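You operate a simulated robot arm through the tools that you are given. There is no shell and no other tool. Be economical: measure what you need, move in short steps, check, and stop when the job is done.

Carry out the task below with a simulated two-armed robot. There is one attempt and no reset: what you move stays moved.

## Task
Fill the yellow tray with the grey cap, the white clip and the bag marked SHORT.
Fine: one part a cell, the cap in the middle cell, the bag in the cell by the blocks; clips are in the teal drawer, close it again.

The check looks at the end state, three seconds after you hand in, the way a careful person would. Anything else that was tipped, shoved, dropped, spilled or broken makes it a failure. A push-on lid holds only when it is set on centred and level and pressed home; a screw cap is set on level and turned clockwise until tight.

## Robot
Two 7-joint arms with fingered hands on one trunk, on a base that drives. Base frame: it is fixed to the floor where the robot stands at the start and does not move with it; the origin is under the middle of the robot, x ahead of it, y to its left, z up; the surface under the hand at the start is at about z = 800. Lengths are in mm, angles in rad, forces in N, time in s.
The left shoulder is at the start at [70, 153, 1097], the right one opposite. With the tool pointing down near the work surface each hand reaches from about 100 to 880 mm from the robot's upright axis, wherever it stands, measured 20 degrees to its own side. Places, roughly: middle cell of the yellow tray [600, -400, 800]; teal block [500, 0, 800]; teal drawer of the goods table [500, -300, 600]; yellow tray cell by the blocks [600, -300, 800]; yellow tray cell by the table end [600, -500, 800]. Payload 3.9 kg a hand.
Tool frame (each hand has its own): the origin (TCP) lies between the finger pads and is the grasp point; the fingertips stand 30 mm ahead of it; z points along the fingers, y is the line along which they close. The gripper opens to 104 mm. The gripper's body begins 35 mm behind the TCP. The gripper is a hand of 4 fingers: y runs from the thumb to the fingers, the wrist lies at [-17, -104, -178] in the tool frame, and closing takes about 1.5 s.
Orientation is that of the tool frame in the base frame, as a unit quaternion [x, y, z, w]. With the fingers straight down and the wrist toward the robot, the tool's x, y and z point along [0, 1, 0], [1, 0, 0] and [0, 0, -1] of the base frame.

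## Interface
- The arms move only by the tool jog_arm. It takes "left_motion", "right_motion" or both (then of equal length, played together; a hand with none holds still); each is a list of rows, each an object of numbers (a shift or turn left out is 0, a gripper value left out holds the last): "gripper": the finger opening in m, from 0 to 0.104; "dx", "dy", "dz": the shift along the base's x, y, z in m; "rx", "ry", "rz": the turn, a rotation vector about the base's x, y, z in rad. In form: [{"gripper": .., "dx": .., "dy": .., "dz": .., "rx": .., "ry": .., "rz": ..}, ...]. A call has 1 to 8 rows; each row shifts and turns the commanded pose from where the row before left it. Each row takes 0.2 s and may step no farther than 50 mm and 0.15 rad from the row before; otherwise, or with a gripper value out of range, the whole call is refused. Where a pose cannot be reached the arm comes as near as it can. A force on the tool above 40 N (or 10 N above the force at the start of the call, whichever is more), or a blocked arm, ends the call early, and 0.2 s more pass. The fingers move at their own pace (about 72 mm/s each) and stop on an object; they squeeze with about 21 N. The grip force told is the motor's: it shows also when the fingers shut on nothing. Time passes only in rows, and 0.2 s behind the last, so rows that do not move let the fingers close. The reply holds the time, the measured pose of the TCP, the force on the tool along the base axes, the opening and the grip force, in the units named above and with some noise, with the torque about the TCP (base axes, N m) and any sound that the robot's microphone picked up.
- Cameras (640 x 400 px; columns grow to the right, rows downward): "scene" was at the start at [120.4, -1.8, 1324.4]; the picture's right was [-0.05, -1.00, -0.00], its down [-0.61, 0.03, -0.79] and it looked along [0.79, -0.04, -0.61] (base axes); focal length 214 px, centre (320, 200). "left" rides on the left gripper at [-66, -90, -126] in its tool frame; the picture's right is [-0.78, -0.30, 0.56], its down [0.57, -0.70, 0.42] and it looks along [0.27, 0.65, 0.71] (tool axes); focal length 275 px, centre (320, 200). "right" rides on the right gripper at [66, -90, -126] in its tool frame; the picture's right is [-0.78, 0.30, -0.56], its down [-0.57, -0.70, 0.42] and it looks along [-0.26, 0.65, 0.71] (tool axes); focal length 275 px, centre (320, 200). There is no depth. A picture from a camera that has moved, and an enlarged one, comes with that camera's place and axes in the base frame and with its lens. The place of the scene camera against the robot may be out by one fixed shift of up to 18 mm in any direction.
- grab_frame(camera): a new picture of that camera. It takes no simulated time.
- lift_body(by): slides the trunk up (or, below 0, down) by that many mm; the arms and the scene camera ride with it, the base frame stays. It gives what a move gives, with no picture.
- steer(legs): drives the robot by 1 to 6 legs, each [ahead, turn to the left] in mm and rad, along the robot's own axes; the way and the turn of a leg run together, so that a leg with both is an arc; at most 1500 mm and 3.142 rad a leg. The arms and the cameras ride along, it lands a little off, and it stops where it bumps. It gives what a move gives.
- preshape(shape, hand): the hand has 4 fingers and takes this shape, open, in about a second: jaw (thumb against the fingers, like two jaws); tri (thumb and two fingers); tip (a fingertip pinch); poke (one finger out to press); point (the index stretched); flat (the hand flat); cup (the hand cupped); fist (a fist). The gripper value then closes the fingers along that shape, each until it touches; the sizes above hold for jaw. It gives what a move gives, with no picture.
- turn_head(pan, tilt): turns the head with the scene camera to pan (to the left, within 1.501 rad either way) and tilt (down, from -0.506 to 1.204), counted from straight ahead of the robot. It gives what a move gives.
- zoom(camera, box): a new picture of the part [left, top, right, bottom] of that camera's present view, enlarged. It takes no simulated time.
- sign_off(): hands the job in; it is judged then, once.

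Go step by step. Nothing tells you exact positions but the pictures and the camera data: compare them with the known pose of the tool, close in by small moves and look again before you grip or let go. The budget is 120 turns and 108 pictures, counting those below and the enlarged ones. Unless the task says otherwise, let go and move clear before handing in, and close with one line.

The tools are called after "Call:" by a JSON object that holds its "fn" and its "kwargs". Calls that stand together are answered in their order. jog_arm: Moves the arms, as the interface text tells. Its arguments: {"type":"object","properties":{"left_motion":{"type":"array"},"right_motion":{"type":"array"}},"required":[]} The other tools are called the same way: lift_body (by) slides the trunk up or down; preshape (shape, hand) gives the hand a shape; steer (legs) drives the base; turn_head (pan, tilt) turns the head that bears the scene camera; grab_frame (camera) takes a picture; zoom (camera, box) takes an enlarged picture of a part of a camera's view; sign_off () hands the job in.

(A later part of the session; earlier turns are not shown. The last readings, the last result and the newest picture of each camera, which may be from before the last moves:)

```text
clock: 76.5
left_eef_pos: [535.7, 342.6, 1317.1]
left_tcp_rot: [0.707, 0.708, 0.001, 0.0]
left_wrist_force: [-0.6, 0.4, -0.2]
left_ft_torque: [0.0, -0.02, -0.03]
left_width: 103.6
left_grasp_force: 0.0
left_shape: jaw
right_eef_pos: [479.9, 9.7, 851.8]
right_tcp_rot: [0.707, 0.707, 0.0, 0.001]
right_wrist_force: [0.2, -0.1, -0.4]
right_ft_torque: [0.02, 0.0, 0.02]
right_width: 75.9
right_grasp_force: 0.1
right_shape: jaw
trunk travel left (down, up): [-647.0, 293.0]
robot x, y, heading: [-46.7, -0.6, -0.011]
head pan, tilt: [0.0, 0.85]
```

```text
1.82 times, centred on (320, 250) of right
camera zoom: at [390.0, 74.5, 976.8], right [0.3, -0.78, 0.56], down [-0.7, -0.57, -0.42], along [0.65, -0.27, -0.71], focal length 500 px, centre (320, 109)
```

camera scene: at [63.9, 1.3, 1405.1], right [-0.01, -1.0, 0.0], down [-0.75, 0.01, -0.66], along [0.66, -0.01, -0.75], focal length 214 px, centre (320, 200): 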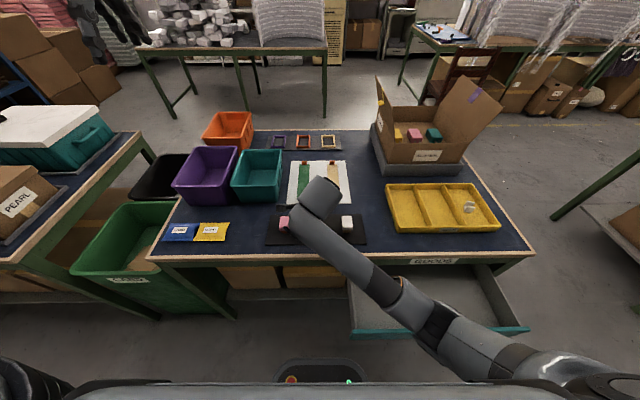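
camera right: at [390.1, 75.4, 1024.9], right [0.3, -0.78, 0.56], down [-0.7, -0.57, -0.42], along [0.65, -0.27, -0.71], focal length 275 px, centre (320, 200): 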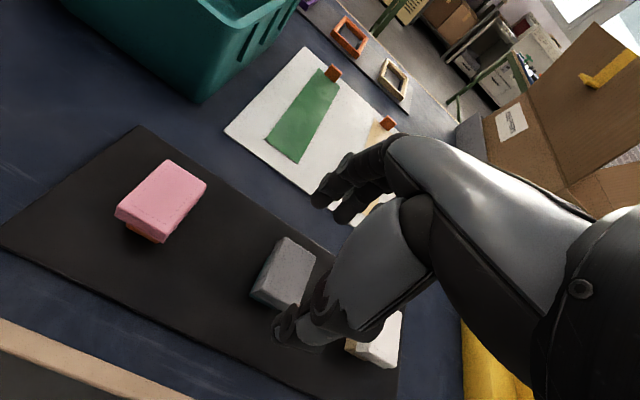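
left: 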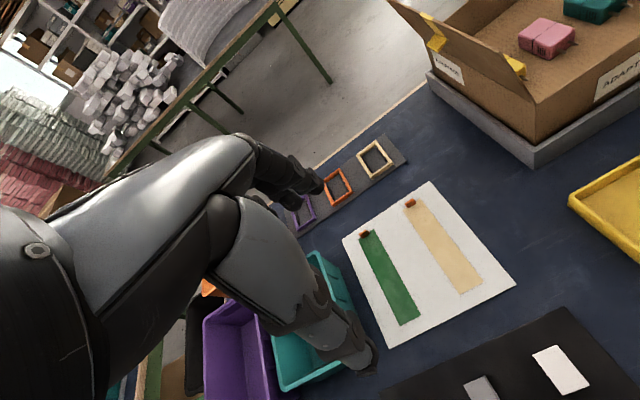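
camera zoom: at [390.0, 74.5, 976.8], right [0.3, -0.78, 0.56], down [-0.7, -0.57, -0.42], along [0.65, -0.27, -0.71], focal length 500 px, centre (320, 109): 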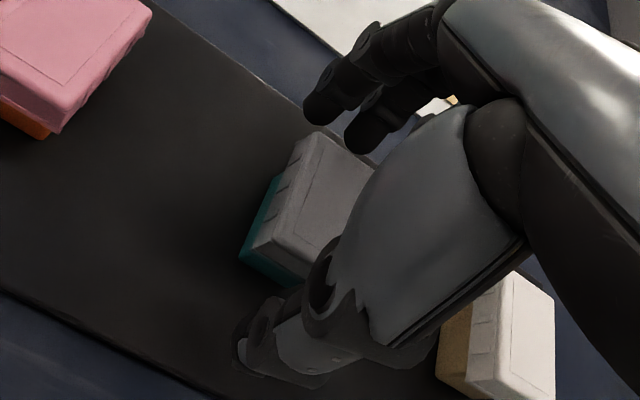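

Call:
{"fn": "jog_arm", "kwargs": {"right_motion": [{"gripper": 0.0}, {}, {}, {}, {}, {}]}}

Call:
{"fn": "zoom", "kwargs": {"camera": "right", "box": [220, 140, 420, 360]}}

```text
clock: 78.0
left_eef_pos: [535.2, 342.8, 1315.0]
left_tcp_rot: [0.707, 0.707, 0.001, 0.001]
left_wrist_force: [0.3, -0.2, -0.9]
left_ft_torque: [0.01, 0.02, -0.01]
left_width: 103.8
left_grasp_force: 0.0
left_shape: jaw
right_eef_pos: [479.3, 8.8, 851.7]
right_tcp_rot: [0.707, 0.708, -0.001, 0.001]
right_wrist_force: [-2.1, 0.5, -2.4]
right_ft_torque: [0.0, 0.04, -0.01]
right_width: 41.1
right_grasp_force: 21.1
right_shape: jaw
trunk travel left (down, up): [-647.0, 293.0]
robot x, y, heading: [-49.6, -2.5, -0.005]
head pan, tilt: [0.0, 0.85]
```

```text
1.82 times, centred on (320, 250) of right
camera zoom: at [389.7, 74.8, 977.0], right [0.3, -0.77, 0.56], down [-0.7, -0.57, -0.42], along [0.65, -0.27, -0.71], focal length 500 px, centre (320, 109)
```

zoom: 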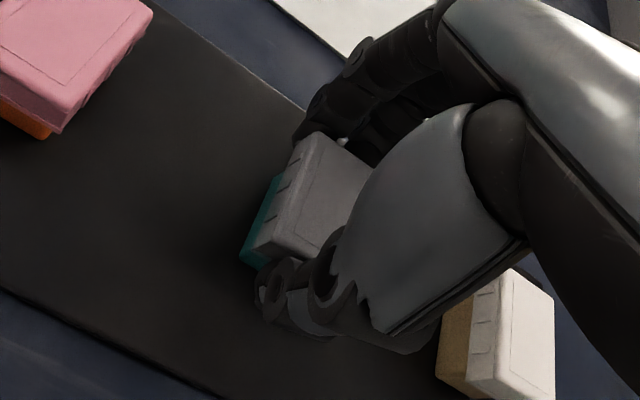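

Gripped at 41 mm. A small lift to see whether the block stays.

Call:
{"fn": "jog_arm", "kwargs": {"right_motion": [{"dz": 0.004}, {"dz": 0.004}, {"dz": 0.004}, {}]}}

Call:
{"fn": "zoom", "kwargs": {"camera": "right", "box": [220, 140, 420, 360]}}

Call:
{"fn": "zoom", "kwargs": {"camera": "scene", "box": [260, 180, 380, 260]}}

```text
clock: 79.0
left_eef_pos: [535.9, 343.1, 1317.4]
left_tcp_rot: [0.707, 0.707, 0.0, 0.001]
left_wrist_force: [-0.6, 0.2, 0.2]
left_ft_torque: [-0.01, -0.03, -0.01]
left_width: 103.7
left_grasp_force: 0.0
left_shape: jaw
right_eef_pos: [479.5, 9.6, 866.2]
right_tcp_rot: [0.707, 0.707, 0.0, 0.0]
right_wrist_force: [-0.2, -0.6, -0.1]
right_ft_torque: [-0.01, -0.05, -0.02]
right_width: 40.7
right_grasp_force: 20.8
right_shape: jaw
trunk travel left (down, up): [-647.0, 293.0]
robot x, y, heading: [-47.7, -4.4, -0.009]
head pan, tilt: [0.0, 0.85]
```

```text
1.82 times, centred on (320, 250) of right
camera zoom: at [388.8, 75.2, 990.8], right [0.3, -0.78, 0.56], down [-0.7, -0.57, -0.42], along [0.65, -0.27, -0.71], focal length 500 px, centre (320, 109)
```

zoom: 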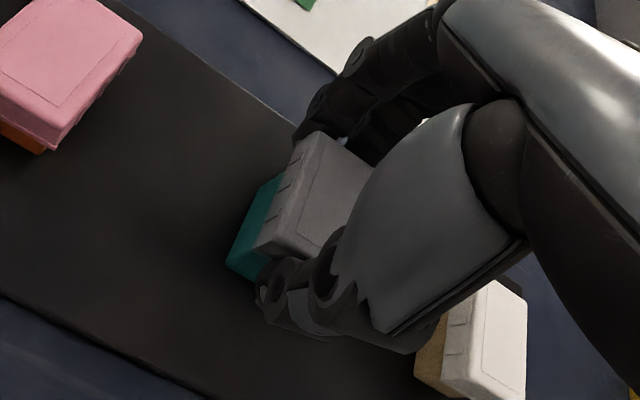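

```text
5.00 times, centred on (320, 220) of scene
camera zoom: at [63.8, 1.3, 1405.1], right [-0.01, -1.0, 0.0], down [-0.75, 0.01, -0.66], along [0.66, -0.01, -0.75], focal length 1072 px, centre (320, 100)
```

zoom: 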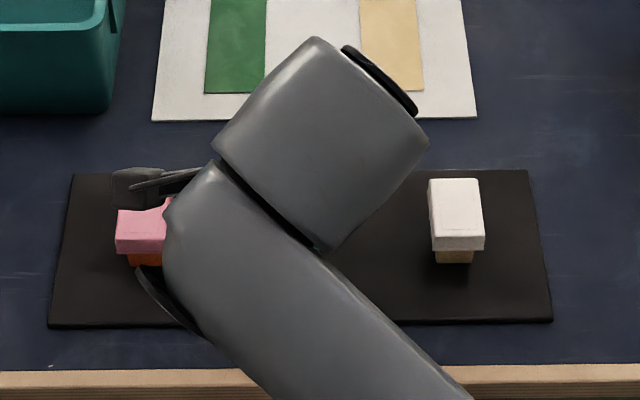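

The cap rises while the teal block stays put. Lifting clear.

Call:
{"fn": "jog_arm", "kwargs": {"right_motion": [{"dz": 0.01}, {"dz": 0.02}, {"dz": 0.03}, {"dz": 0.04}, {}]}}

Call:
{"fn": "grab_frame", "kwargs": {"camera": "right"}}

```text
clock: 80.2
left_eef_pos: [536.4, 342.2, 1316.4]
left_tcp_rot: [0.705, 0.709, 0.0, 0.001]
left_wrist_force: [-0.3, -0.2, 0.5]
left_ft_torque: [0.02, -0.05, 0.02]
left_width: 103.6
left_grasp_force: 0.1
left_shape: jaw
right_eef_pos: [479.7, 8.9, 964.6]
right_tcp_rot: [0.707, 0.707, 0.0, 0.001]
right_wrist_force: [-0.4, 0.5, 0.2]
right_ft_torque: [-0.01, 0.03, 0.02]
right_width: 40.5
right_grasp_force: 21.3
right_shape: jaw
trunk travel left (down, up): [-647.0, 293.0]
robot x, y, heading: [-52.5, 0.1, -0.011]
head pan, tilt: [0.0, 0.85]
```

```text
44 pictures are left
camera right: at [389.5, 74.6, 1091.2], right [0.3, -0.78, 0.56], down [-0.7, -0.57, -0.42], along [0.65, -0.27, -0.71], focal length 275 px, centre (320, 200)
```

right: 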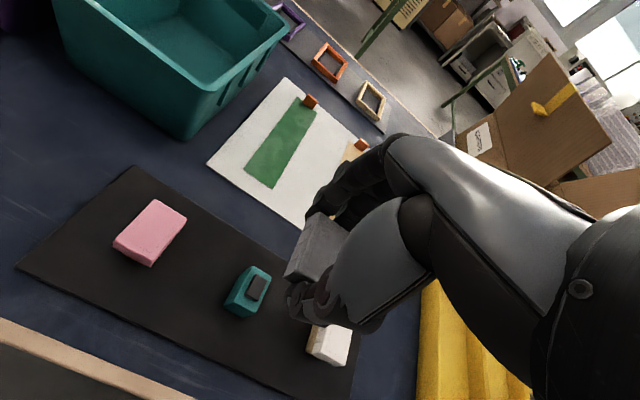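

The block stands undisturbed. I carry the cap to the middle tray cell.

Call:
{"fn": "jog_arm", "kwargs": {"right_motion": [{"dx": 0.01, "dy": -0.045}, {"dx": 0.01, "dy": -0.045}, {"dx": 0.01, "dy": -0.045}, {"dx": 0.01, "dy": -0.045}, {"dx": 0.01, "dy": -0.045}, {"dx": 0.01, "dy": -0.045}, {"dx": 0.01, "dy": -0.045}, {"dx": 0.008, "dy": -0.045}]}}

Call:
{"fn": "jog_arm", "kwargs": {"right_motion": [{"dy": -0.04}, {"dy": -0.03}, {"dz": -0.03}, {"dz": -0.03}, {}]}}

Call:
{"fn": "grab_frame", "kwargs": {"camera": "right"}}

```text
clock: 82.0
left_eef_pos: [536.1, 340.2, 1316.5]
left_tcp_rot: [0.706, 0.708, 0.0, 0.0]
left_wrist_force: [0.0, -0.1, 0.9]
left_ft_torque: [0.01, -0.01, 0.02]
left_width: 104.2
left_grasp_force: 0.1
left_shape: jaw
right_eef_pos: [556.3, -352.9, 967.0]
right_tcp_rot: [0.707, 0.707, 0.0, 0.0]
right_wrist_force: [-1.1, -0.6, 0.8]
right_ft_torque: [0.03, -0.01, -0.01]
right_width: 40.5
right_grasp_force: 20.7
right_shape: jaw
trunk travel left (down, up): [-647.0, 293.0]
robot x, y, heading: [-49.9, -2.3, -0.009]
head pan, tilt: [0.0, 0.85]
```

```text
clock: 83.2
left_eef_pos: [535.5, 343.3, 1317.1]
left_tcp_rot: [0.707, 0.708, 0.001, 0.001]
left_wrist_force: [0.0, 0.1, -1.4]
left_ft_torque: [-0.02, -0.02, -0.01]
left_width: 103.9
left_grasp_force: 0.0
left_shape: jaw
right_eef_pos: [556.7, -421.3, 907.3]
right_tcp_rot: [0.707, 0.707, -0.001, 0.001]
right_wrist_force: [-0.7, -0.4, 0.4]
right_ft_torque: [0.01, 0.02, 0.0]
right_width: 40.5
right_grasp_force: 21.0
right_shape: jaw
trunk travel left (down, up): [-647.0, 293.0]
robot x, y, heading: [-47.6, -1.0, -0.015]
head pan, tilt: [0.0, 0.85]
```

```text
43 pictures are left
camera right: at [466.6, -356.0, 1032.7], right [0.3, -0.78, 0.56], down [-0.7, -0.57, -0.42], along [0.65, -0.27, -0.71], focal length 275 px, centre (320, 200)
```

right: 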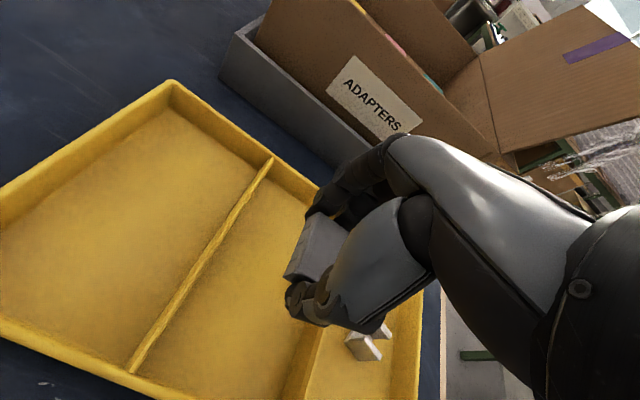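

Centred between the dividers (-370 and -472). Lowering.

Call:
{"fn": "jog_arm", "kwargs": {"right_motion": [{"dz": -0.03}, {"dz": -0.025}, {"dz": -0.006}, {"dz": -0.003}, {}]}}

```text
clock: 84.3
left_eef_pos: [535.5, 342.1, 1316.5]
left_tcp_rot: [0.707, 0.708, 0.001, 0.001]
left_wrist_force: [-0.1, 0.4, -0.3]
left_ft_torque: [0.01, 0.03, -0.01]
left_width: 103.8
left_grasp_force: 0.0
left_shape: jaw
right_eef_pos: [557.8, -420.6, 841.7]
right_tcp_rot: [0.707, 0.707, 0.0, 0.001]
right_wrist_force: [0.6, -0.7, -0.7]
right_ft_torque: [0.01, 0.02, 0.01]
right_width: 40.5
right_grasp_force: 21.5
right_shape: jaw
trunk travel left (down, up): [-647.0, 293.0]
robot x, y, heading: [-51.2, -3.3, -0.011]
head pan, tilt: [0.0, 0.85]
```

Call:
{"fn": "jog_arm", "kwargs": {"right_motion": [{"dz": -0.003}, {"dz": -0.002}, {}]}}

```text
clock: 85.2
left_eef_pos: [536.0, 341.9, 1315.5]
left_tcp_rot: [0.706, 0.708, 0.001, 0.001]
left_wrist_force: [-0.3, -0.2, 0.6]
left_ft_torque: [0.02, 0.03, -0.01]
left_width: 103.7
left_grasp_force: 0.1
left_shape: jaw
right_eef_pos: [555.8, -421.8, 836.3]
right_tcp_rot: [0.707, 0.707, -0.001, 0.001]
right_wrist_force: [-0.5, 0.0, -0.2]
right_ft_torque: [-0.04, 0.0, 0.0]
right_width: 40.2
right_grasp_force: 21.2
right_shape: jaw
trunk travel left (down, up): [-647.0, 293.0]
robot x, y, heading: [-51.4, 1.0, -0.01]
head pan, tilt: [0.0, 0.85]
```

Call:
{"fn": "jog_arm", "kwargs": {"right_motion": [{"dz": -0.002}, {"dz": -0.002}, {}]}}

Call:
{"fn": "zoom", "kwargs": {"camera": "right", "box": [220, 170, 400, 380]}}

```text
clock: 86.0
left_eef_pos: [533.1, 342.3, 1316.7]
left_tcp_rot: [0.706, 0.708, 0.001, 0.002]
left_wrist_force: [-0.5, 0.6, 0.2]
left_ft_torque: [-0.03, 0.0, 0.0]
left_width: 103.6
left_grasp_force: 0.1
left_shape: jaw
right_eef_pos: [557.1, -420.5, 835.0]
right_tcp_rot: [0.707, 0.707, 0.0, 0.004]
right_wrist_force: [0.9, -0.8, 10.7]
right_ft_torque: [-0.03, 0.3, 0.0]
right_width: 40.3
right_grasp_force: 21.5
right_shape: jaw
trunk travel left (down, up): [-647.0, 293.0]
robot x, y, heading: [-45.7, 0.5, -0.01]
head pan, tilt: [0.0, 0.85]
```

```text
1.90 times, centred on (310, 275) of right
camera zoom: at [465.5, -353.9, 959.7], right [0.29, -0.77, 0.56], down [-0.7, -0.57, -0.43], along [0.65, -0.27, -0.71], focal length 524 px, centre (339, 57)
```

zoom: 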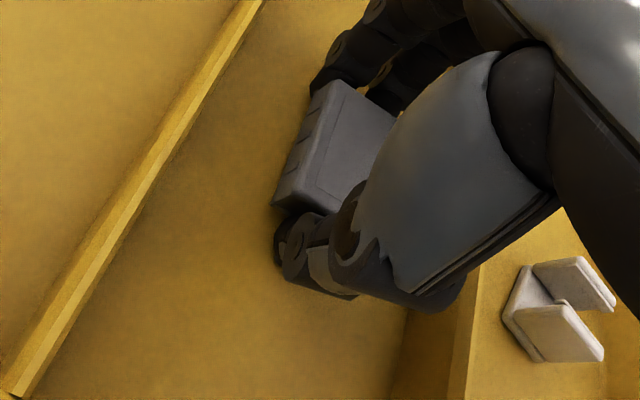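

Contact with the tray floor. Releasing and rising.

Call:
{"fn": "jog_arm", "kwargs": {"right_motion": [{"dz": 0.001, "gripper": 0.07}, {}, {}, {"dz": 0.01}, {"dz": 0.04}, {"dz": 0.05}, {"dz": 0.05}, {}]}}

Call:
{"fn": "grab_frame", "kwargs": {"camera": "right"}}

```text
clock: 87.8
left_eef_pos: [535.7, 342.0, 1316.4]
left_tcp_rot: [0.706, 0.708, 0.001, 0.001]
left_wrist_force: [0.1, 0.4, -0.1]
left_ft_torque: [-0.01, 0.0, 0.0]
left_width: 103.6
left_grasp_force: 0.0
left_shape: jaw
right_eef_pos: [554.6, -419.8, 984.2]
right_tcp_rot: [0.708, 0.707, 0.0, 0.0]
right_wrist_force: [0.1, -0.3, 0.3]
right_ft_torque: [0.0, -0.02, -0.03]
right_width: 69.7
right_grasp_force: 0.1
right_shape: jaw
trunk travel left (down, up): [-647.0, 293.0]
robot x, y, heading: [-50.0, 1.5, -0.013]
head pan, tilt: [0.0, 0.85]
```

```text
41 pictures are left
camera right: at [465.9, -353.8, 1108.6], right [0.3, -0.78, 0.56], down [-0.7, -0.57, -0.42], along [0.65, -0.27, -0.71], focal length 275 px, centre (320, 200)
```

right: 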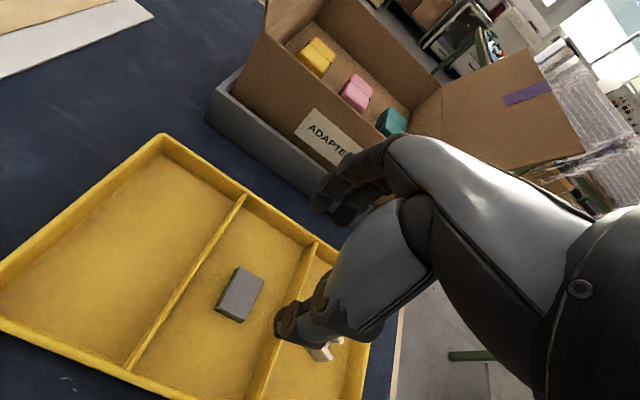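

The cap lies in the middle cell. Now the left hand goes to look at the SHORT bag while the right hand moves aside.

Call:
{"fn": "jog_arm", "kwargs": {"left_motion": [{"dx": -0.03, "dz": -0.035}, {"dx": -0.03, "dz": -0.035}, {"dx": -0.03, "dz": -0.035}, {"dx": -0.03, "dz": -0.035}, {"dx": -0.03, "dz": -0.035}, {"dz": -0.045}, {"dz": -0.045}, {"dz": -0.045}], "right_motion": [{"dx": -0.025, "dy": -0.02}, {"dx": -0.025, "dy": -0.02}, {"dx": -0.025, "dy": -0.02}, {"dx": -0.025, "dy": -0.02}, {"dx": -0.025, "dy": -0.02}, {"dx": -0.025}, {"dx": -0.025}, {"dx": -0.025}]}}

Call:
{"fn": "grab_frame", "kwargs": {"camera": "left"}}

```text
clock: 89.5
left_eef_pos: [383.5, 339.9, 1003.0]
left_tcp_rot: [0.706, 0.708, 0.001, 0.002]
left_wrist_force: [-0.2, -0.5, -0.5]
left_ft_torque: [0.01, 0.0, 0.0]
left_width: 103.9
left_grasp_force: 0.0
left_shape: jaw
right_eef_pos: [357.4, -522.2, 982.9]
right_tcp_rot: [0.707, 0.707, -0.001, 0.002]
right_wrist_force: [0.1, -0.3, 0.3]
right_ft_torque: [-0.01, 0.0, -0.02]
right_width: 69.8
right_grasp_force: 0.1
right_shape: jaw
trunk travel left (down, up): [-647.0, 293.0]
robot x, y, heading: [-50.6, 0.3, -0.008]
head pan, tilt: [0.0, 0.85]
```

```text
40 pictures are left
camera left: at [293.8, 275.6, 1129.8], right [-0.29, -0.78, -0.56], down [-0.7, 0.57, -0.43], along [0.65, 0.26, -0.71], focal length 275 px, centre (320, 200)
```

left: 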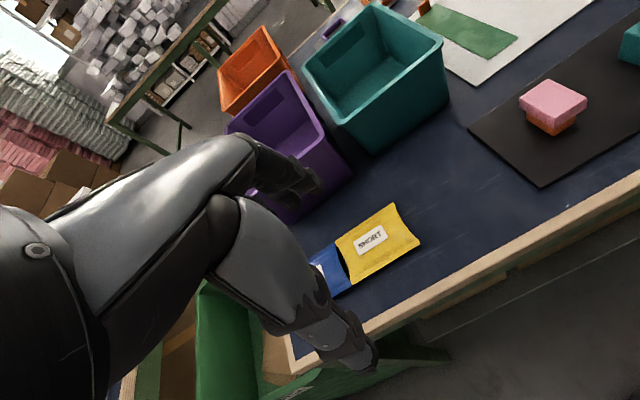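

The SHORT bag spans x 440–507 and y 295–400. The cell is only about 100 mm wide, so the bag must be turned 90° before placing. The open drawer limits driving, so I close it first: raise the hands, back up, and lower the trunk.

Call:
{"fn": "jog_arm", "kwargs": {"left_motion": [{"dz": 0.04}, {"dz": 0.04}, {"dz": 0.04}, {"dz": 0.04}, {"dz": 0.04}, {"dz": 0.04}], "right_motion": [{"gripper": 0.0}, {}, {}, {}, {}, {}]}}

Call:
{"fn": "steer", "kwargs": {"legs": [[-270, 0]]}}

Call:
{"fn": "lift_body", "kwargs": {"by": -270}}

Call:
{"fn": "jog_arm", "kwargs": {"right_motion": [{"ry": -0.143, "dx": 0.005, "dy": 0.01}, {"ry": -0.143, "dx": 0.005, "dy": 0.02}, {"ry": -0.143, "dx": 0.005, "dy": 0.02}, {"ry": -0.143, "dx": 0.005, "dy": 0.02}, {"ry": -0.143, "dy": 0.02}, {"ry": -0.143, "dy": 0.02}, {"ry": -0.143, "dy": 0.02}, {"ry": -0.143, "dy": 0.02}]}}

```text
clock: 91.0
left_eef_pos: [382.2, 340.1, 1244.9]
left_tcp_rot: [0.706, 0.708, -0.001, 0.0]
left_wrist_force: [0.1, 0.6, 0.5]
left_ft_torque: [0.0, 0.01, -0.03]
left_width: 104.1
left_grasp_force: 0.1
left_shape: jaw
right_eef_pos: [358.2, -522.7, 981.8]
right_tcp_rot: [0.707, 0.707, -0.001, 0.0]
right_wrist_force: [0.2, -0.1, 0.2]
right_ft_torque: [-0.01, -0.02, 0.03]
right_width: 0.0
right_grasp_force: 21.0
right_shape: jaw
trunk travel left (down, up): [-647.0, 293.0]
robot x, y, heading: [-47.6, -3.6, -0.004]
head pan, tilt: [0.0, 0.85]
```

```text
clock: 92.9
left_eef_pos: [106.8, 342.7, 1245.5]
left_tcp_rot: [0.706, 0.708, 0.0, 0.0]
left_wrist_force: [-0.7, -0.4, -0.5]
left_ft_torque: [-0.01, -0.04, -0.01]
left_width: 103.8
left_grasp_force: 0.0
left_shape: jaw
right_eef_pos: [82.0, -520.4, 981.5]
right_tcp_rot: [0.707, 0.707, -0.001, 0.0]
right_wrist_force: [-0.2, 0.5, 0.3]
right_ft_torque: [0.02, 0.03, 0.0]
right_width: 0.0
right_grasp_force: 21.2
right_shape: jaw
trunk travel left (down, up): [-647.0, 293.0]
robot x, y, heading: [-327.4, 3.4, -0.012]
head pan, tilt: [0.0, 0.85]
```

```text
clock: 95.6
left_eef_pos: [106.0, 342.2, 975.4]
left_tcp_rot: [0.707, 0.707, 0.001, 0.0]
left_wrist_force: [-0.2, 0.3, 0.1]
left_ft_torque: [-0.02, -0.02, 0.03]
left_width: 103.3
left_grasp_force: 0.1
left_shape: jaw
right_eef_pos: [79.9, -520.1, 711.9]
right_tcp_rot: [0.707, 0.707, 0.0, 0.001]
right_wrist_force: [-0.6, 0.6, 0.1]
right_ft_torque: [0.0, -0.01, 0.0]
right_width: 0.0
right_grasp_force: 21.1
right_shape: jaw
trunk travel left (down, up): [-377.0, 563.0]
robot x, y, heading: [-328.3, 1.8, -0.01]
head pan, tilt: [0.0, 0.85]
```

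```text
clock: 97.4
left_eef_pos: [106.2, 342.0, 976.2]
left_tcp_rot: [0.707, 0.708, 0.0, 0.001]
left_wrist_force: [0.4, 0.0, 0.7]
left_ft_torque: [0.0, 0.04, -0.04]
left_width: 103.7
left_grasp_force: 0.0
left_shape: jaw
right_eef_pos: [100.1, -370.5, 711.0]
right_tcp_rot: [0.596, 0.594, 0.381, 0.382]
right_wrist_force: [-0.3, 0.4, 0.8]
right_ft_torque: [0.02, -0.01, -0.01]
right_width: 0.2
right_grasp_force: 21.0
right_shape: jaw
trunk travel left (down, up): [-377.0, 563.0]
robot x, y, heading: [-327.2, 3.1, -0.005]
head pan, tilt: [0.0, 0.85]
```

Call:
{"fn": "jog_arm", "kwargs": {"right_motion": [{"ry": -0.143, "dz": -0.022, "dy": 0.007}, {"ry": -0.143, "dz": -0.022, "dy": 0.007}, {"ry": -0.141, "dz": -0.022, "dy": 0.006}, {}]}}

Call:
{"fn": "turn_head", "kwargs": {"pan": -0.6, "tilt": 0.75}}

Call:
{"fn": "grab_frame", "kwargs": {"camera": "scene"}}

Call:
{"fn": "grab_frame", "kwargs": {"camera": "right"}}

```text
clock: 98.4
left_eef_pos: [105.7, 342.7, 975.2]
left_tcp_rot: [0.707, 0.707, 0.001, 0.001]
left_wrist_force: [-0.3, -1.1, 0.3]
left_ft_torque: [0.02, 0.0, 0.01]
left_width: 103.9
left_grasp_force: 0.2
left_shape: jaw
right_eef_pos: [102.2, -347.6, 648.0]
right_tcp_rot: [0.5, 0.5, 0.5, 0.5]
right_wrist_force: [-0.3, 0.1, 0.2]
right_ft_torque: [0.01, 0.0, 0.01]
right_width: 0.0
right_grasp_force: 21.5
right_shape: jaw
trunk travel left (down, up): [-377.0, 563.0]
robot x, y, heading: [-325.6, 2.3, -0.012]
head pan, tilt: [0.0, 0.85]
```

```text
clock: 99.4
left_eef_pos: [106.1, 342.4, 975.1]
left_tcp_rot: [0.707, 0.707, 0.0, 0.0]
left_wrist_force: [0.4, -0.2, 0.6]
left_ft_torque: [-0.03, -0.01, -0.01]
left_width: 103.7
left_grasp_force: 0.1
left_shape: jaw
right_eef_pos: [100.6, -348.8, 647.2]
right_tcp_rot: [0.501, 0.499, 0.499, 0.501]
right_wrist_force: [0.7, -0.4, 0.6]
right_ft_torque: [0.01, -0.01, -0.03]
right_width: 0.1
right_grasp_force: 20.7
right_shape: jaw
trunk travel left (down, up): [-377.0, 563.0]
robot x, y, heading: [-323.2, -1.4, -0.01]
head pan, tilt: [-0.6, 0.75]
```

```text
39 pictures are left
camera scene: at [-223.3, -43.2, 1143.1], right [-0.57, -0.82, 0.0], down [-0.56, 0.39, -0.73], along [0.6, -0.42, -0.68], focal length 214 px, centre (320, 200)
```

scene: 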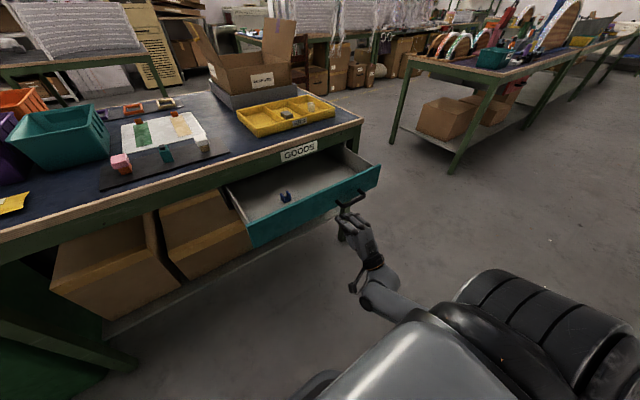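

```text
38 pictures are left
camera right: at [-24.3, -282.7, 557.4], right [-0.56, -0.78, 0.3], down [0.42, -0.57, -0.7], along [0.71, -0.27, 0.65], focal length 275 px, centre (320, 200)
```

right: 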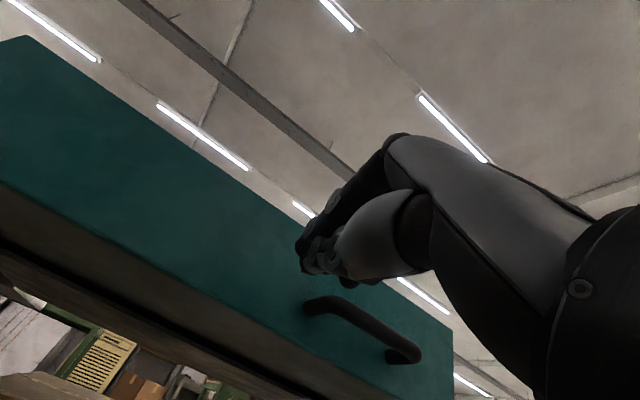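

The closed fist is left of the handle and facing the front panel. I push the drawer in.

Call:
{"fn": "jog_arm", "kwargs": {"right_motion": [{"dx": 0.02, "dy": 0.012}, {"dx": 0.025}, {"dx": 0.02}, {"dx": 0.02}, {"dx": 0.02}, {"dx": 0.025}, {"dx": 0.025}, {"dx": 0.025}]}}

Call:
{"fn": "grab_frame", "kwargs": {"camera": "scene"}}

```text
clock: 101.2
left_eef_pos: [106.2, 343.2, 975.4]
left_tcp_rot: [0.707, 0.707, 0.0, 0.001]
left_wrist_force: [0.0, 0.3, -0.6]
left_ft_torque: [-0.02, 0.01, 0.0]
left_width: 103.8
left_grasp_force: 0.0
left_shape: jaw
right_eef_pos: [282.1, -338.7, 645.7]
right_tcp_rot: [0.5, 0.5, 0.5, 0.5]
right_wrist_force: [0.1, 0.0, 0.0]
right_ft_torque: [-0.03, 0.02, 0.03]
right_width: 0.1
right_grasp_force: 20.8
right_shape: jaw
trunk travel left (down, up): [-377.0, 563.0]
robot x, y, heading: [-326.7, 3.9, -0.006]
head pan, tilt: [-0.6, 0.75]
```

```text
37 pictures are left
camera scene: at [-222.6, -43.0, 1143.0], right [-0.57, -0.82, 0.0], down [-0.56, 0.39, -0.73], along [0.6, -0.42, -0.68], focal length 214 px, centre (320, 200)
```

scene: 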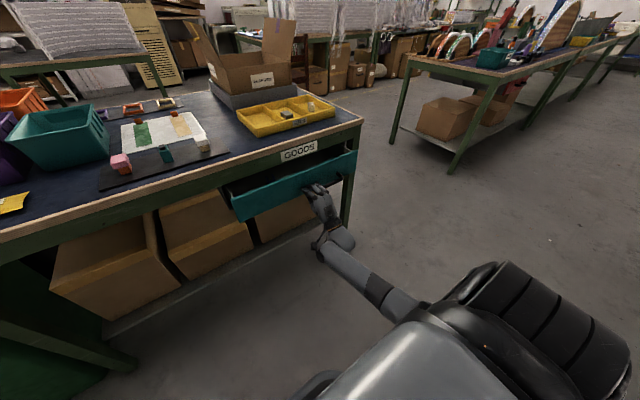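

Call:
{"fn": "jog_arm", "kwargs": {"right_motion": [{"dx": 0.02}, {"dx": 0.02}, {"dx": 0.015}, {"dx": 0.01}, {"dx": 0.008}, {}]}}

Call:
{"fn": "zoom", "kwargs": {"camera": "scene", "box": [210, 130, 370, 240]}}

```text
clock: 102.6
left_eef_pos: [106.7, 343.6, 975.3]
left_tcp_rot: [0.706, 0.708, 0.001, 0.0]
left_wrist_force: [-0.1, -0.5, -0.5]
left_ft_torque: [0.01, 0.0, -0.01]
left_width: 103.7
left_grasp_force: 0.0
left_shape: jaw
right_eef_pos: [353.5, -337.7, 645.3]
right_tcp_rot: [0.5, 0.5, 0.5, 0.5]
right_wrist_force: [-2.1, -0.5, 0.1]
right_ft_torque: [0.01, -0.06, -0.06]
right_width: 0.3
right_grasp_force: 21.7
right_shape: jaw
trunk travel left (down, up): [-377.0, 563.0]
robot x, y, heading: [-325.0, 1.1, -0.008]
head pan, tilt: [-0.6, 0.75]
```

```text
3.64 times, centred on (290, 185) of scene
camera zoom: at [-223.6, -43.3, 1143.1], right [-0.57, -0.82, 0.0], down [-0.56, 0.39, -0.73], along [0.6, -0.42, -0.68], focal length 780 px, centre (429, 254)
```

zoom: 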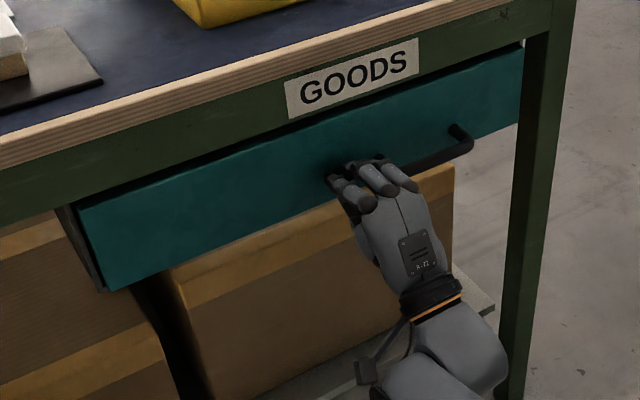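

Nearly shut; I push in small steps until it stops.

Call:
{"fn": "jog_arm", "kwargs": {"right_motion": [{"dx": 0.004}, {"dx": 0.004}, {"dx": 0.004}, {"dx": 0.004}, {}]}}

```text
clock: 103.2
left_eef_pos: [105.1, 341.3, 975.1]
left_tcp_rot: [0.708, 0.706, 0.001, 0.002]
left_wrist_force: [0.6, 0.3, -0.1]
left_ft_torque: [-0.02, 0.02, 0.01]
left_width: 103.7
left_grasp_force: 0.0
left_shape: jaw
right_eef_pos: [354.5, -337.4, 645.5]
right_tcp_rot: [0.498, 0.499, 0.501, 0.502]
right_wrist_force: [-20.2, 3.2, 4.3]
right_ft_torque: [-0.01, -0.15, 0.15]
right_width: 0.0
right_grasp_force: 20.9
right_shape: jaw
trunk travel left (down, up): [-377.0, 563.0]
robot x, y, heading: [-326.6, -0.5, -0.015]
head pan, tilt: [-0.6, 0.75]
stopped in row 2 (right hand): the force on the tool passed its limit at 46 N (the readings are from after the stop); the commanded pose is now the measured one
```

The drawer is at its stop. I retreat, turn the hand down again and check the drawer.

Call:
{"fn": "jog_arm", "kwargs": {"right_motion": [{"dx": -0.04}, {"dx": -0.05}, {"dx": -0.05, "gripper": 0.1}, {"dx": -0.05, "dy": -0.03}, {"ry": 0.143, "dz": 0.02, "dy": -0.03}, {"ry": 0.143, "dz": 0.02, "dy": -0.03}, {"ry": 0.143, "dz": 0.02, "dy": -0.03}, {"ry": 0.143, "dy": -0.03}]}}

Call:
{"fn": "zoom", "kwargs": {"camera": "scene", "box": [210, 130, 370, 240]}}

Call:
{"fn": "jog_arm", "kwargs": {"right_motion": [{"ry": 0.143}, {"ry": 0.143}, {"ry": 0.143}, {"ry": 0.143}, {"ry": 0.143}, {"ry": 0.143}, {"ry": 0.141}, {}]}}

Call:
{"fn": "lift_body", "kwargs": {"by": 330}}

```text
refused: row 4 steps farther than a row can; nothing moved
```

```text
3.64 times, centred on (290, 185) of scene
camera zoom: at [-226.3, -43.2, 1143.5], right [-0.58, -0.82, 0.0], down [-0.56, 0.39, -0.73], along [0.6, -0.42, -0.68], focal length 780 px, centre (429, 254)
```

zoom: 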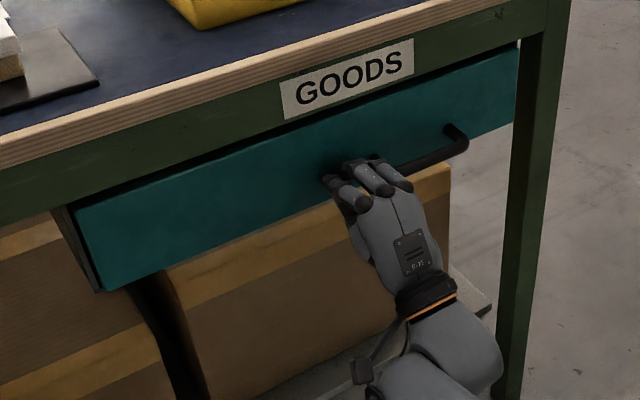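

```text
clock: 105.0
left_eef_pos: [105.8, 341.6, 974.9]
left_tcp_rot: [0.707, 0.707, 0.0, 0.001]
left_wrist_force: [-1.3, -0.6, -0.5]
left_ft_torque: [-0.04, 0.01, 0.0]
left_width: 103.9
left_grasp_force: 0.1
left_shape: jaw
right_eef_pos: [356.0, -337.7, 643.2]
right_tcp_rot: [0.679, 0.678, 0.198, 0.199]
right_wrist_force: [-5.0, 0.1, 1.6]
right_ft_torque: [-0.03, -0.19, -0.06]
right_width: 0.0
right_grasp_force: 20.8
right_shape: jaw
trunk travel left (down, up): [-377.0, 563.0]
robot x, y, heading: [-325.4, 2.4, -0.014]
head pan, tilt: [-0.6, 0.75]
```

```text
clock: 108.3
left_eef_pos: [105.9, 341.9, 1304.8]
left_tcp_rot: [0.707, 0.707, 0.001, 0.001]
left_wrist_force: [-0.2, 0.2, -0.2]
left_ft_torque: [0.0, -0.01, -0.02]
left_width: 103.7
left_grasp_force: 0.1
left_shape: jaw
right_eef_pos: [356.7, -337.2, 973.1]
right_tcp_rot: [0.679, 0.678, 0.199, 0.2]
right_wrist_force: [-0.4, 0.7, -0.3]
right_ft_torque: [0.01, -0.02, 0.0]
right_width: 0.1
right_grasp_force: 20.5
right_shape: jaw
trunk travel left (down, up): [-707.0, 233.0]
robot x, y, heading: [-326.3, 5.9, -0.011]
head pan, tilt: [-0.6, 0.75]
```

The retreat row was refused, so the hand turned and rose in front of the table edge instead. The forces stayed small, but I check that nothing was disturbed.

Call:
{"fn": "turn_head", "kwargs": {"pan": -0.35, "tilt": 0.75}}

Call:
{"fn": "grab_frame", "kwargs": {"camera": "scene"}}

Call:
{"fn": "zoom", "kwargs": {"camera": "scene", "box": [230, 80, 430, 240]}}

```text
clock: 109.0
left_eef_pos: [105.8, 342.6, 1305.3]
left_tcp_rot: [0.707, 0.707, 0.001, 0.001]
left_wrist_force: [0.4, -0.1, 0.0]
left_ft_torque: [-0.03, -0.01, 0.0]
left_width: 103.7
left_grasp_force: 0.0
left_shape: jaw
right_eef_pos: [356.9, -338.8, 972.5]
right_tcp_rot: [0.679, 0.678, 0.199, 0.2]
right_wrist_force: [-0.4, -0.4, 0.5]
right_ft_torque: [-0.02, 0.0, 0.03]
right_width: 0.0
right_grasp_force: 20.4
right_shape: jaw
trunk travel left (down, up): [-707.0, 233.0]
robot x, y, heading: [-324.5, 4.8, -0.01]
head pan, tilt: [-0.351, 0.75]
```

```text
34 pictures are left
camera scene: at [-214.3, -25.3, 1473.1], right [-0.36, -0.93, 0.0], down [-0.64, 0.24, -0.73], along [0.68, -0.26, -0.68], focal length 214 px, centre (320, 200)
```

scene: 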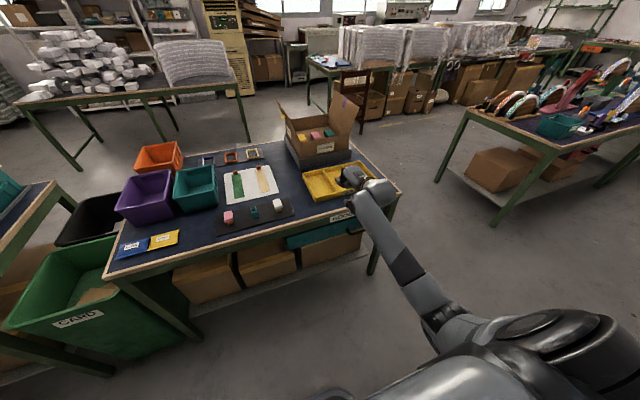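

```text
2.50 times, centred on (330, 160) of scene
camera zoom: at [-214.3, -25.3, 1473.1], right [-0.36, -0.93, 0.0], down [-0.64, 0.24, -0.73], along [0.68, -0.26, -0.68], focal length 536 px, centre (295, 300)
```

zoom: 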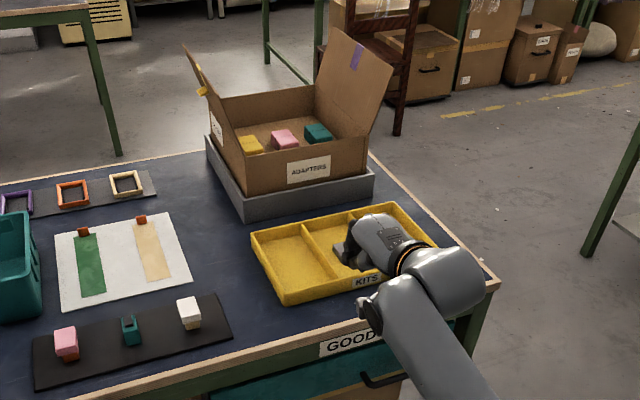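

Everything looks undisturbed. I straighten the right hand, move the left arm out to the left, and bring the right hand across.

Call:
{"fn": "jog_arm", "kwargs": {"right_motion": [{"ry": 0.143, "dx": -0.04}, {"ry": 0.143, "dx": -0.04}, {"ry": 0.143, "dx": -0.04}, {"ry": 0.142, "dx": -0.03, "dy": 0.03, "gripper": 0.1}, {"dy": 0.045}, {"dy": 0.045}, {"dy": 0.045}, {"dy": 0.045}], "left_motion": [{"dy": 0.04, "dx": -0.015}, {"dy": 0.04, "dx": -0.015}, {"dy": 0.04, "dx": -0.015}, {"dy": 0.04, "dx": -0.015}, {"dy": 0.04, "dx": -0.015}, {"dy": 0.04, "dx": -0.015}, {"dy": 0.04, "dx": -0.015}, {"dy": 0.03}]}}

Call:
{"fn": "jog_arm", "kwargs": {"right_motion": [{"dy": 0.045}, {"dy": 0.045}, {"dy": 0.045}, {"dy": 0.045}, {"dy": 0.045}, {}]}}

```text
clock: 110.8
left_eef_pos: [82.0, 407.8, 1294.2]
left_tcp_rot: [0.707, 0.708, -0.001, 0.0]
left_wrist_force: [1.0, 0.1, 0.1]
left_ft_torque: [0.01, 0.0, 0.01]
left_width: 103.6
left_grasp_force: 0.1
left_shape: jaw
left hand out of reach, approached as far as the arm can: row 2, 3, 4, 5, 6, 7, 8
right_eef_pos: [206.9, -126.0, 973.0]
right_tcp_rot: [0.707, 0.707, 0.0, 0.002]
right_wrist_force: [0.2, -0.1, -0.5]
right_ft_torque: [-0.04, 0.01, -0.03]
right_width: 99.5
right_grasp_force: 0.0
right_shape: jaw
trunk travel left (down, up): [-707.0, 233.0]
robot x, y, heading: [-327.3, 3.5, -0.012]
head pan, tilt: [-0.351, 0.75]
```

```text
clock: 112.4
left_eef_pos: [80.8, 404.5, 1295.6]
left_tcp_rot: [0.707, 0.707, 0.001, 0.001]
left_wrist_force: [0.3, 0.1, 0.1]
left_ft_torque: [0.0, -0.02, 0.01]
left_width: 104.0
left_grasp_force: 0.0
left_shape: jaw
right_eef_pos: [223.5, 39.1, 945.8]
right_tcp_rot: [0.722, 0.689, -0.037, 0.049]
right_wrist_force: [-0.1, -0.4, 0.3]
right_ft_torque: [0.02, -0.04, 0.01]
right_width: 100.0
right_grasp_force: 0.0
right_shape: jaw
trunk travel left (down, up): [-707.0, 233.0]
robot x, y, heading: [-326.3, -1.0, -0.014]
head pan, tilt: [-0.351, 0.75]
stopped in row 6 (right hand): the arm was blocked; the commanded pose is now the measured one
```

The right arm is blocked crossing the body. Instead I'll turn the base so the bag is in front of the right arm: first free the arm and straighten the hand.

Call:
{"fn": "jog_arm", "kwargs": {"right_motion": [{"dy": -0.04}, {"dy": -0.04, "rx": 0.122, "ry": 0.017, "rz": 0.047}, {"dy": -0.04, "dz": 0.02}, {"dy": -0.04, "dz": 0.03}, {"dz": 0.03}, {}]}}

```text
clock: 113.8
left_eef_pos: [79.8, 403.5, 1295.9]
left_tcp_rot: [0.707, 0.707, 0.0, 0.0]
left_wrist_force: [-1.2, 0.2, 0.3]
left_ft_torque: [0.0, 0.0, -0.03]
left_width: 103.9
left_grasp_force: 0.0
left_shape: jaw
right_eef_pos: [223.2, -117.5, 1023.7]
right_tcp_rot: [0.706, 0.708, 0.001, -0.003]
right_wrist_force: [-0.6, 0.2, 0.6]
right_ft_torque: [-0.01, -0.01, 0.0]
right_width: 100.0
right_grasp_force: 0.1
right_shape: jaw
trunk travel left (down, up): [-707.0, 233.0]
robot x, y, heading: [-326.0, 4.5, -0.012]
head pan, tilt: [-0.351, 0.75]
```

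Call:
{"fn": "steer", "kwargs": {"legs": [[0, 0.5], [310, 0]]}}

Call:
{"fn": "turn_head", "kwargs": {"pan": 0.0, "tilt": 0.85}}

Call:
{"fn": "grab_frame", "kwargs": {"camera": "scene"}}

Call:
{"fn": "grab_frame", "kwargs": {"camera": "right"}}

```text
clock: 117.3
left_eef_pos: [109.1, 695.1, 1296.8]
left_tcp_rot: [0.509, 0.861, 0.0, 0.001]
left_wrist_force: [-1.1, -0.2, 0.8]
left_ft_torque: [0.02, -0.04, 0.01]
left_width: 104.1
left_grasp_force: 0.0
left_shape: jaw
right_eef_pos: [484.7, 306.2, 1025.8]
right_tcp_rot: [0.508, 0.861, 0.0, -0.003]
right_wrist_force: [-0.2, 0.1, -0.2]
right_ft_torque: [0.0, 0.02, -0.01]
right_width: 99.8
right_grasp_force: 0.0
right_shape: jaw
trunk travel left (down, up): [-707.0, 233.0]
robot x, y, heading: [-51.5, 141.7, 0.492]
head pan, tilt: [-0.351, 0.75]
```

```text
clock: 118.2
left_eef_pos: [109.6, 695.0, 1296.2]
left_tcp_rot: [0.509, 0.861, 0.001, 0.001]
left_wrist_force: [-0.3, 0.7, 0.0]
left_ft_torque: [0.04, 0.02, 0.01]
left_width: 103.8
left_grasp_force: 0.0
left_shape: jaw
right_eef_pos: [484.8, 306.6, 1024.8]
right_tcp_rot: [0.508, 0.861, 0.0, -0.003]
right_wrist_force: [0.7, 1.8, -0.3]
right_ft_torque: [-0.02, 0.03, 0.02]
right_width: 99.7
right_grasp_force: 0.0
right_shape: jaw
trunk travel left (down, up): [-707.0, 233.0]
robot x, y, heading: [-52.3, 143.7, 0.488]
head pan, tilt: [0.0, 0.85]
```

```text
32 pictures are left
camera scene: at [45.2, 210.8, 1465.1], right [0.47, -0.88, 0.0], down [-0.66, -0.35, -0.66], along [0.58, 0.31, -0.75], focal length 214 px, centre (320, 200)
```

scene: 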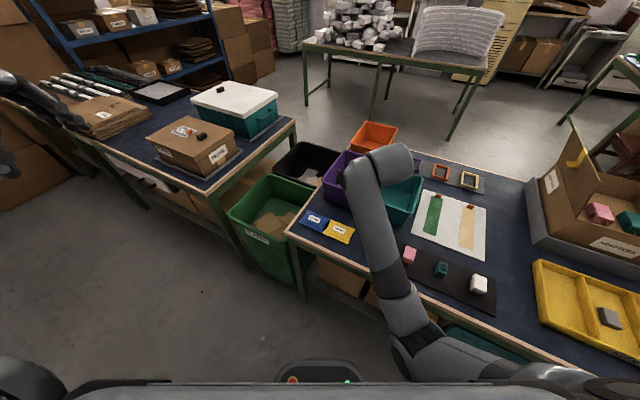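

```text
31 pictures are left
camera right: at [375.1, 320.2, 1150.8], right [0.64, -0.54, 0.55], down [-0.34, -0.84, -0.43], along [0.69, 0.08, -0.72], focal length 275 px, centre (320, 200)
```

right: 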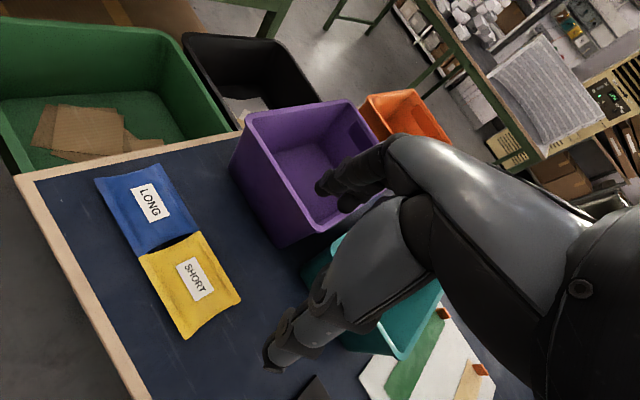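

The bag is centred at about [470, 349]. I align the hand with it (closing along x, fully open) and descend partway.

Call:
{"fn": "jog_arm", "kwargs": {"right_motion": [{"rz": -0.127, "dx": -0.005, "dy": 0.012, "gripper": 0.104}, {"rz": -0.127, "dx": -0.005, "dy": 0.01}, {"rz": -0.127, "dx": -0.005, "dy": 0.01}, {"rz": -0.127, "dy": 0.01}, {"dz": -0.04}, {"dz": -0.04}, {"dz": -0.04}, {}]}}

Call:
{"fn": "grab_frame", "kwargs": {"camera": "right"}}

```text
clock: 119.4
left_eef_pos: [109.8, 694.8, 1295.6]
left_tcp_rot: [0.51, 0.86, 0.0, 0.001]
left_wrist_force: [0.6, -1.2, 1.2]
left_ft_torque: [0.03, 0.01, -0.01]
left_width: 103.6
left_grasp_force: 0.0
left_shape: jaw
right_eef_pos: [512.9, 298.0, 979.1]
right_tcp_rot: [0.723, 0.687, -0.005, 0.072]
right_wrist_force: [0.8, 0.5, -0.3]
right_ft_torque: [0.04, 0.0, 0.03]
right_width: 103.9
right_grasp_force: 0.2
right_shape: jaw
trunk travel left (down, up): [-707.0, 233.0]
robot x, y, heading: [-53.3, 145.3, 0.489]
head pan, tilt: [0.0, 0.85]
stopped in row 6 (right hand): the arm was blocked; the commanded pose is now the measured one
```

```text
30 pictures are left
camera right: at [415.6, 381.7, 1087.4], right [0.2, -0.72, 0.66], down [-0.69, -0.58, -0.43], along [0.69, -0.37, -0.62], focal length 275 px, centre (320, 200)
```

right: 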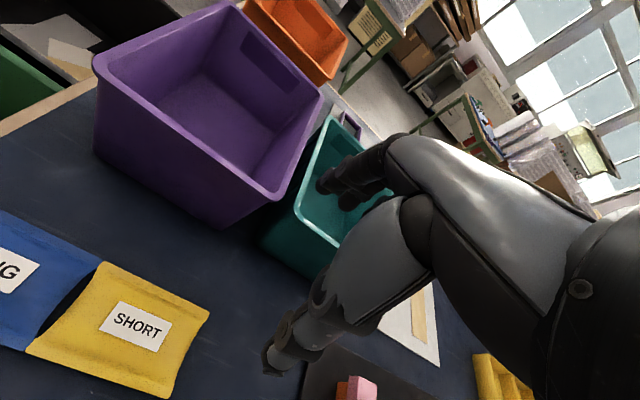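

The arm got blocked again. I look at the right arm's posture before going on.

Call:
{"fn": "turn_head", "kwargs": {"pan": -0.5, "tilt": 1.1}}

Call:
{"fn": "grab_frame", "kwargs": {"camera": "scene"}}

```text
clock: 120.4
left_eef_pos: [109.6, 696.8, 1296.1]
left_tcp_rot: [0.509, 0.861, 0.001, 0.001]
left_wrist_force: [-0.1, 0.6, -0.6]
left_ft_torque: [0.0, -0.03, 0.06]
left_width: 103.7
left_grasp_force: 0.1
left_shape: jaw
right_eef_pos: [512.3, 300.0, 977.0]
right_tcp_rot: [0.722, 0.688, -0.006, 0.071]
right_wrist_force: [-0.1, -0.2, -0.5]
right_ft_torque: [-0.03, 0.02, -0.01]
right_width: 103.6
right_grasp_force: 0.1
right_shape: jaw
trunk travel left (down, up): [-707.0, 233.0]
robot x, y, heading: [-51.0, 142.6, 0.494]
head pan, tilt: [-0.499, 1.1]
```

```text
29 pictures are left
camera scene: at [39.2, 173.9, 1447.4], right [-0.01, -1.0, 0.0], down [-0.89, 0.01, -0.45], along [0.45, 0.0, -0.89], focal length 214 px, centre (320, 200)
```

scene: 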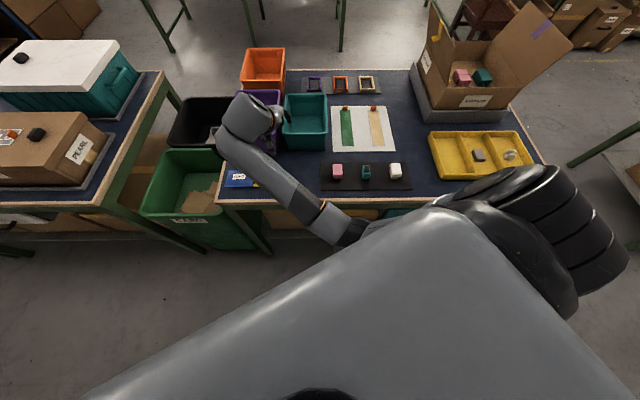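

The elbow is against the trunk. Turning the base further left will put the bag on the right arm's own side. I raise and level the hand first, then turn.

Call:
{"fn": "jog_arm", "kwargs": {"right_motion": [{"dz": 0.02, "dy": -0.03}, {"dz": 0.03, "dy": -0.03}, {"dz": 0.03, "dy": -0.03, "rx": 0.109, "ry": 0.092, "rz": 0.048}, {"dz": 0.02, "dy": -0.02}, {}]}}

Call:
{"fn": "steer", "kwargs": {"legs": [[0, 0.42]]}}

```text
clock: 121.6
left_eef_pos: [108.3, 696.3, 1296.2]
left_tcp_rot: [0.509, 0.861, 0.001, 0.002]
left_wrist_force: [0.3, 0.3, -0.1]
left_ft_torque: [0.0, 0.0, 0.0]
left_width: 103.9
left_grasp_force: 0.1
left_shape: jaw
right_eef_pos: [521.9, 174.8, 1081.0]
right_tcp_rot: [0.714, 0.699, -0.005, 0.027]
right_wrist_force: [-0.1, -0.6, 0.4]
right_ft_torque: [-0.01, 0.02, -0.01]
right_width: 103.7
right_grasp_force: 0.1
right_shape: jaw
trunk travel left (down, up): [-707.0, 233.0]
robot x, y, heading: [-50.8, 146.1, 0.492]
head pan, tilt: [-0.499, 1.1]
```

```text
clock: 123.2
left_eef_pos: [-132.0, 713.2, 1296.1]
left_tcp_rot: [0.315, 0.949, 0.0, 0.002]
left_wrist_force: [-0.1, 0.9, 0.8]
left_ft_torque: [-0.01, 0.0, -0.02]
left_width: 104.0
left_grasp_force: 0.1
left_shape: jaw
right_eef_pos: [459.9, 411.6, 1082.5]
right_tcp_rot: [0.55, 0.835, 0.003, 0.026]
right_wrist_force: [0.1, 0.4, 0.1]
right_ft_torque: [-0.03, 0.02, 0.0]
right_width: 103.9
right_grasp_force: 0.1
right_shape: jaw
trunk travel left (down, up): [-707.0, 233.0]
robot x, y, heading: [-50.9, 148.9, 0.92]
head pan, tilt: [-0.499, 1.1]
```

Call:
{"fn": "jog_arm", "kwargs": {"right_motion": [{"rx": 0.011, "ry": 0.014, "rz": -0.135, "dy": -0.021, "dx": 0.003}, {"rx": 0.011, "ry": 0.014, "rz": -0.135, "dy": -0.021, "dx": 0.003}, {"rx": 0.011, "ry": 0.014, "rz": -0.135, "dy": -0.021, "dx": 0.004}, {"dz": -0.04}, {"dz": -0.04}, {"dz": -0.04}, {}]}}

Call:
{"fn": "grab_frame", "kwargs": {"camera": "right"}}

```text
clock: 124.3
left_eef_pos: [-131.3, 712.6, 1297.7]
left_tcp_rot: [0.314, 0.949, 0.001, 0.002]
left_wrist_force: [-0.5, 0.4, 0.1]
left_ft_torque: [-0.03, 0.02, -0.03]
left_width: 103.7
left_grasp_force: 0.1
left_shape: jaw
right_eef_pos: [507.2, 317.8, 1053.6]
right_tcp_rot: [0.717, 0.692, 0.02, 0.077]
right_wrist_force: [0.0, -0.1, 0.0]
right_ft_torque: [-0.03, 0.0, 0.01]
right_width: 103.9
right_grasp_force: 0.1
right_shape: jaw
trunk travel left (down, up): [-707.0, 233.0]
robot x, y, heading: [-53.0, 147.2, 0.913]
head pan, tilt: [-0.499, 1.1]
stopped in row 5 (right hand): the arm was blocked; the commanded pose is now the measured one
```

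```text
28 pictures are left
camera right: at [403.8, 396.0, 1160.3], right [0.19, -0.74, 0.65], down [-0.66, -0.58, -0.47], along [0.73, -0.34, -0.59], focal length 275 px, centre (320, 200)
```

right: 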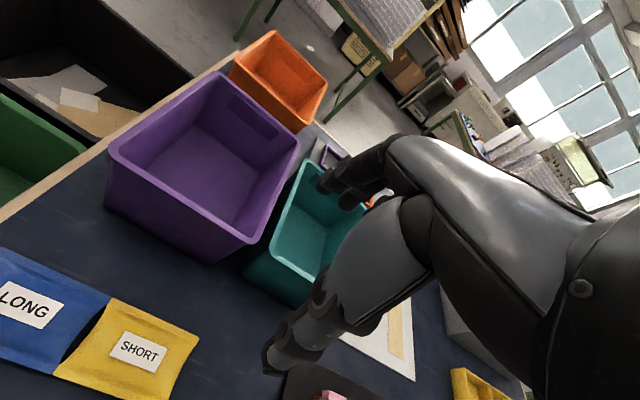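

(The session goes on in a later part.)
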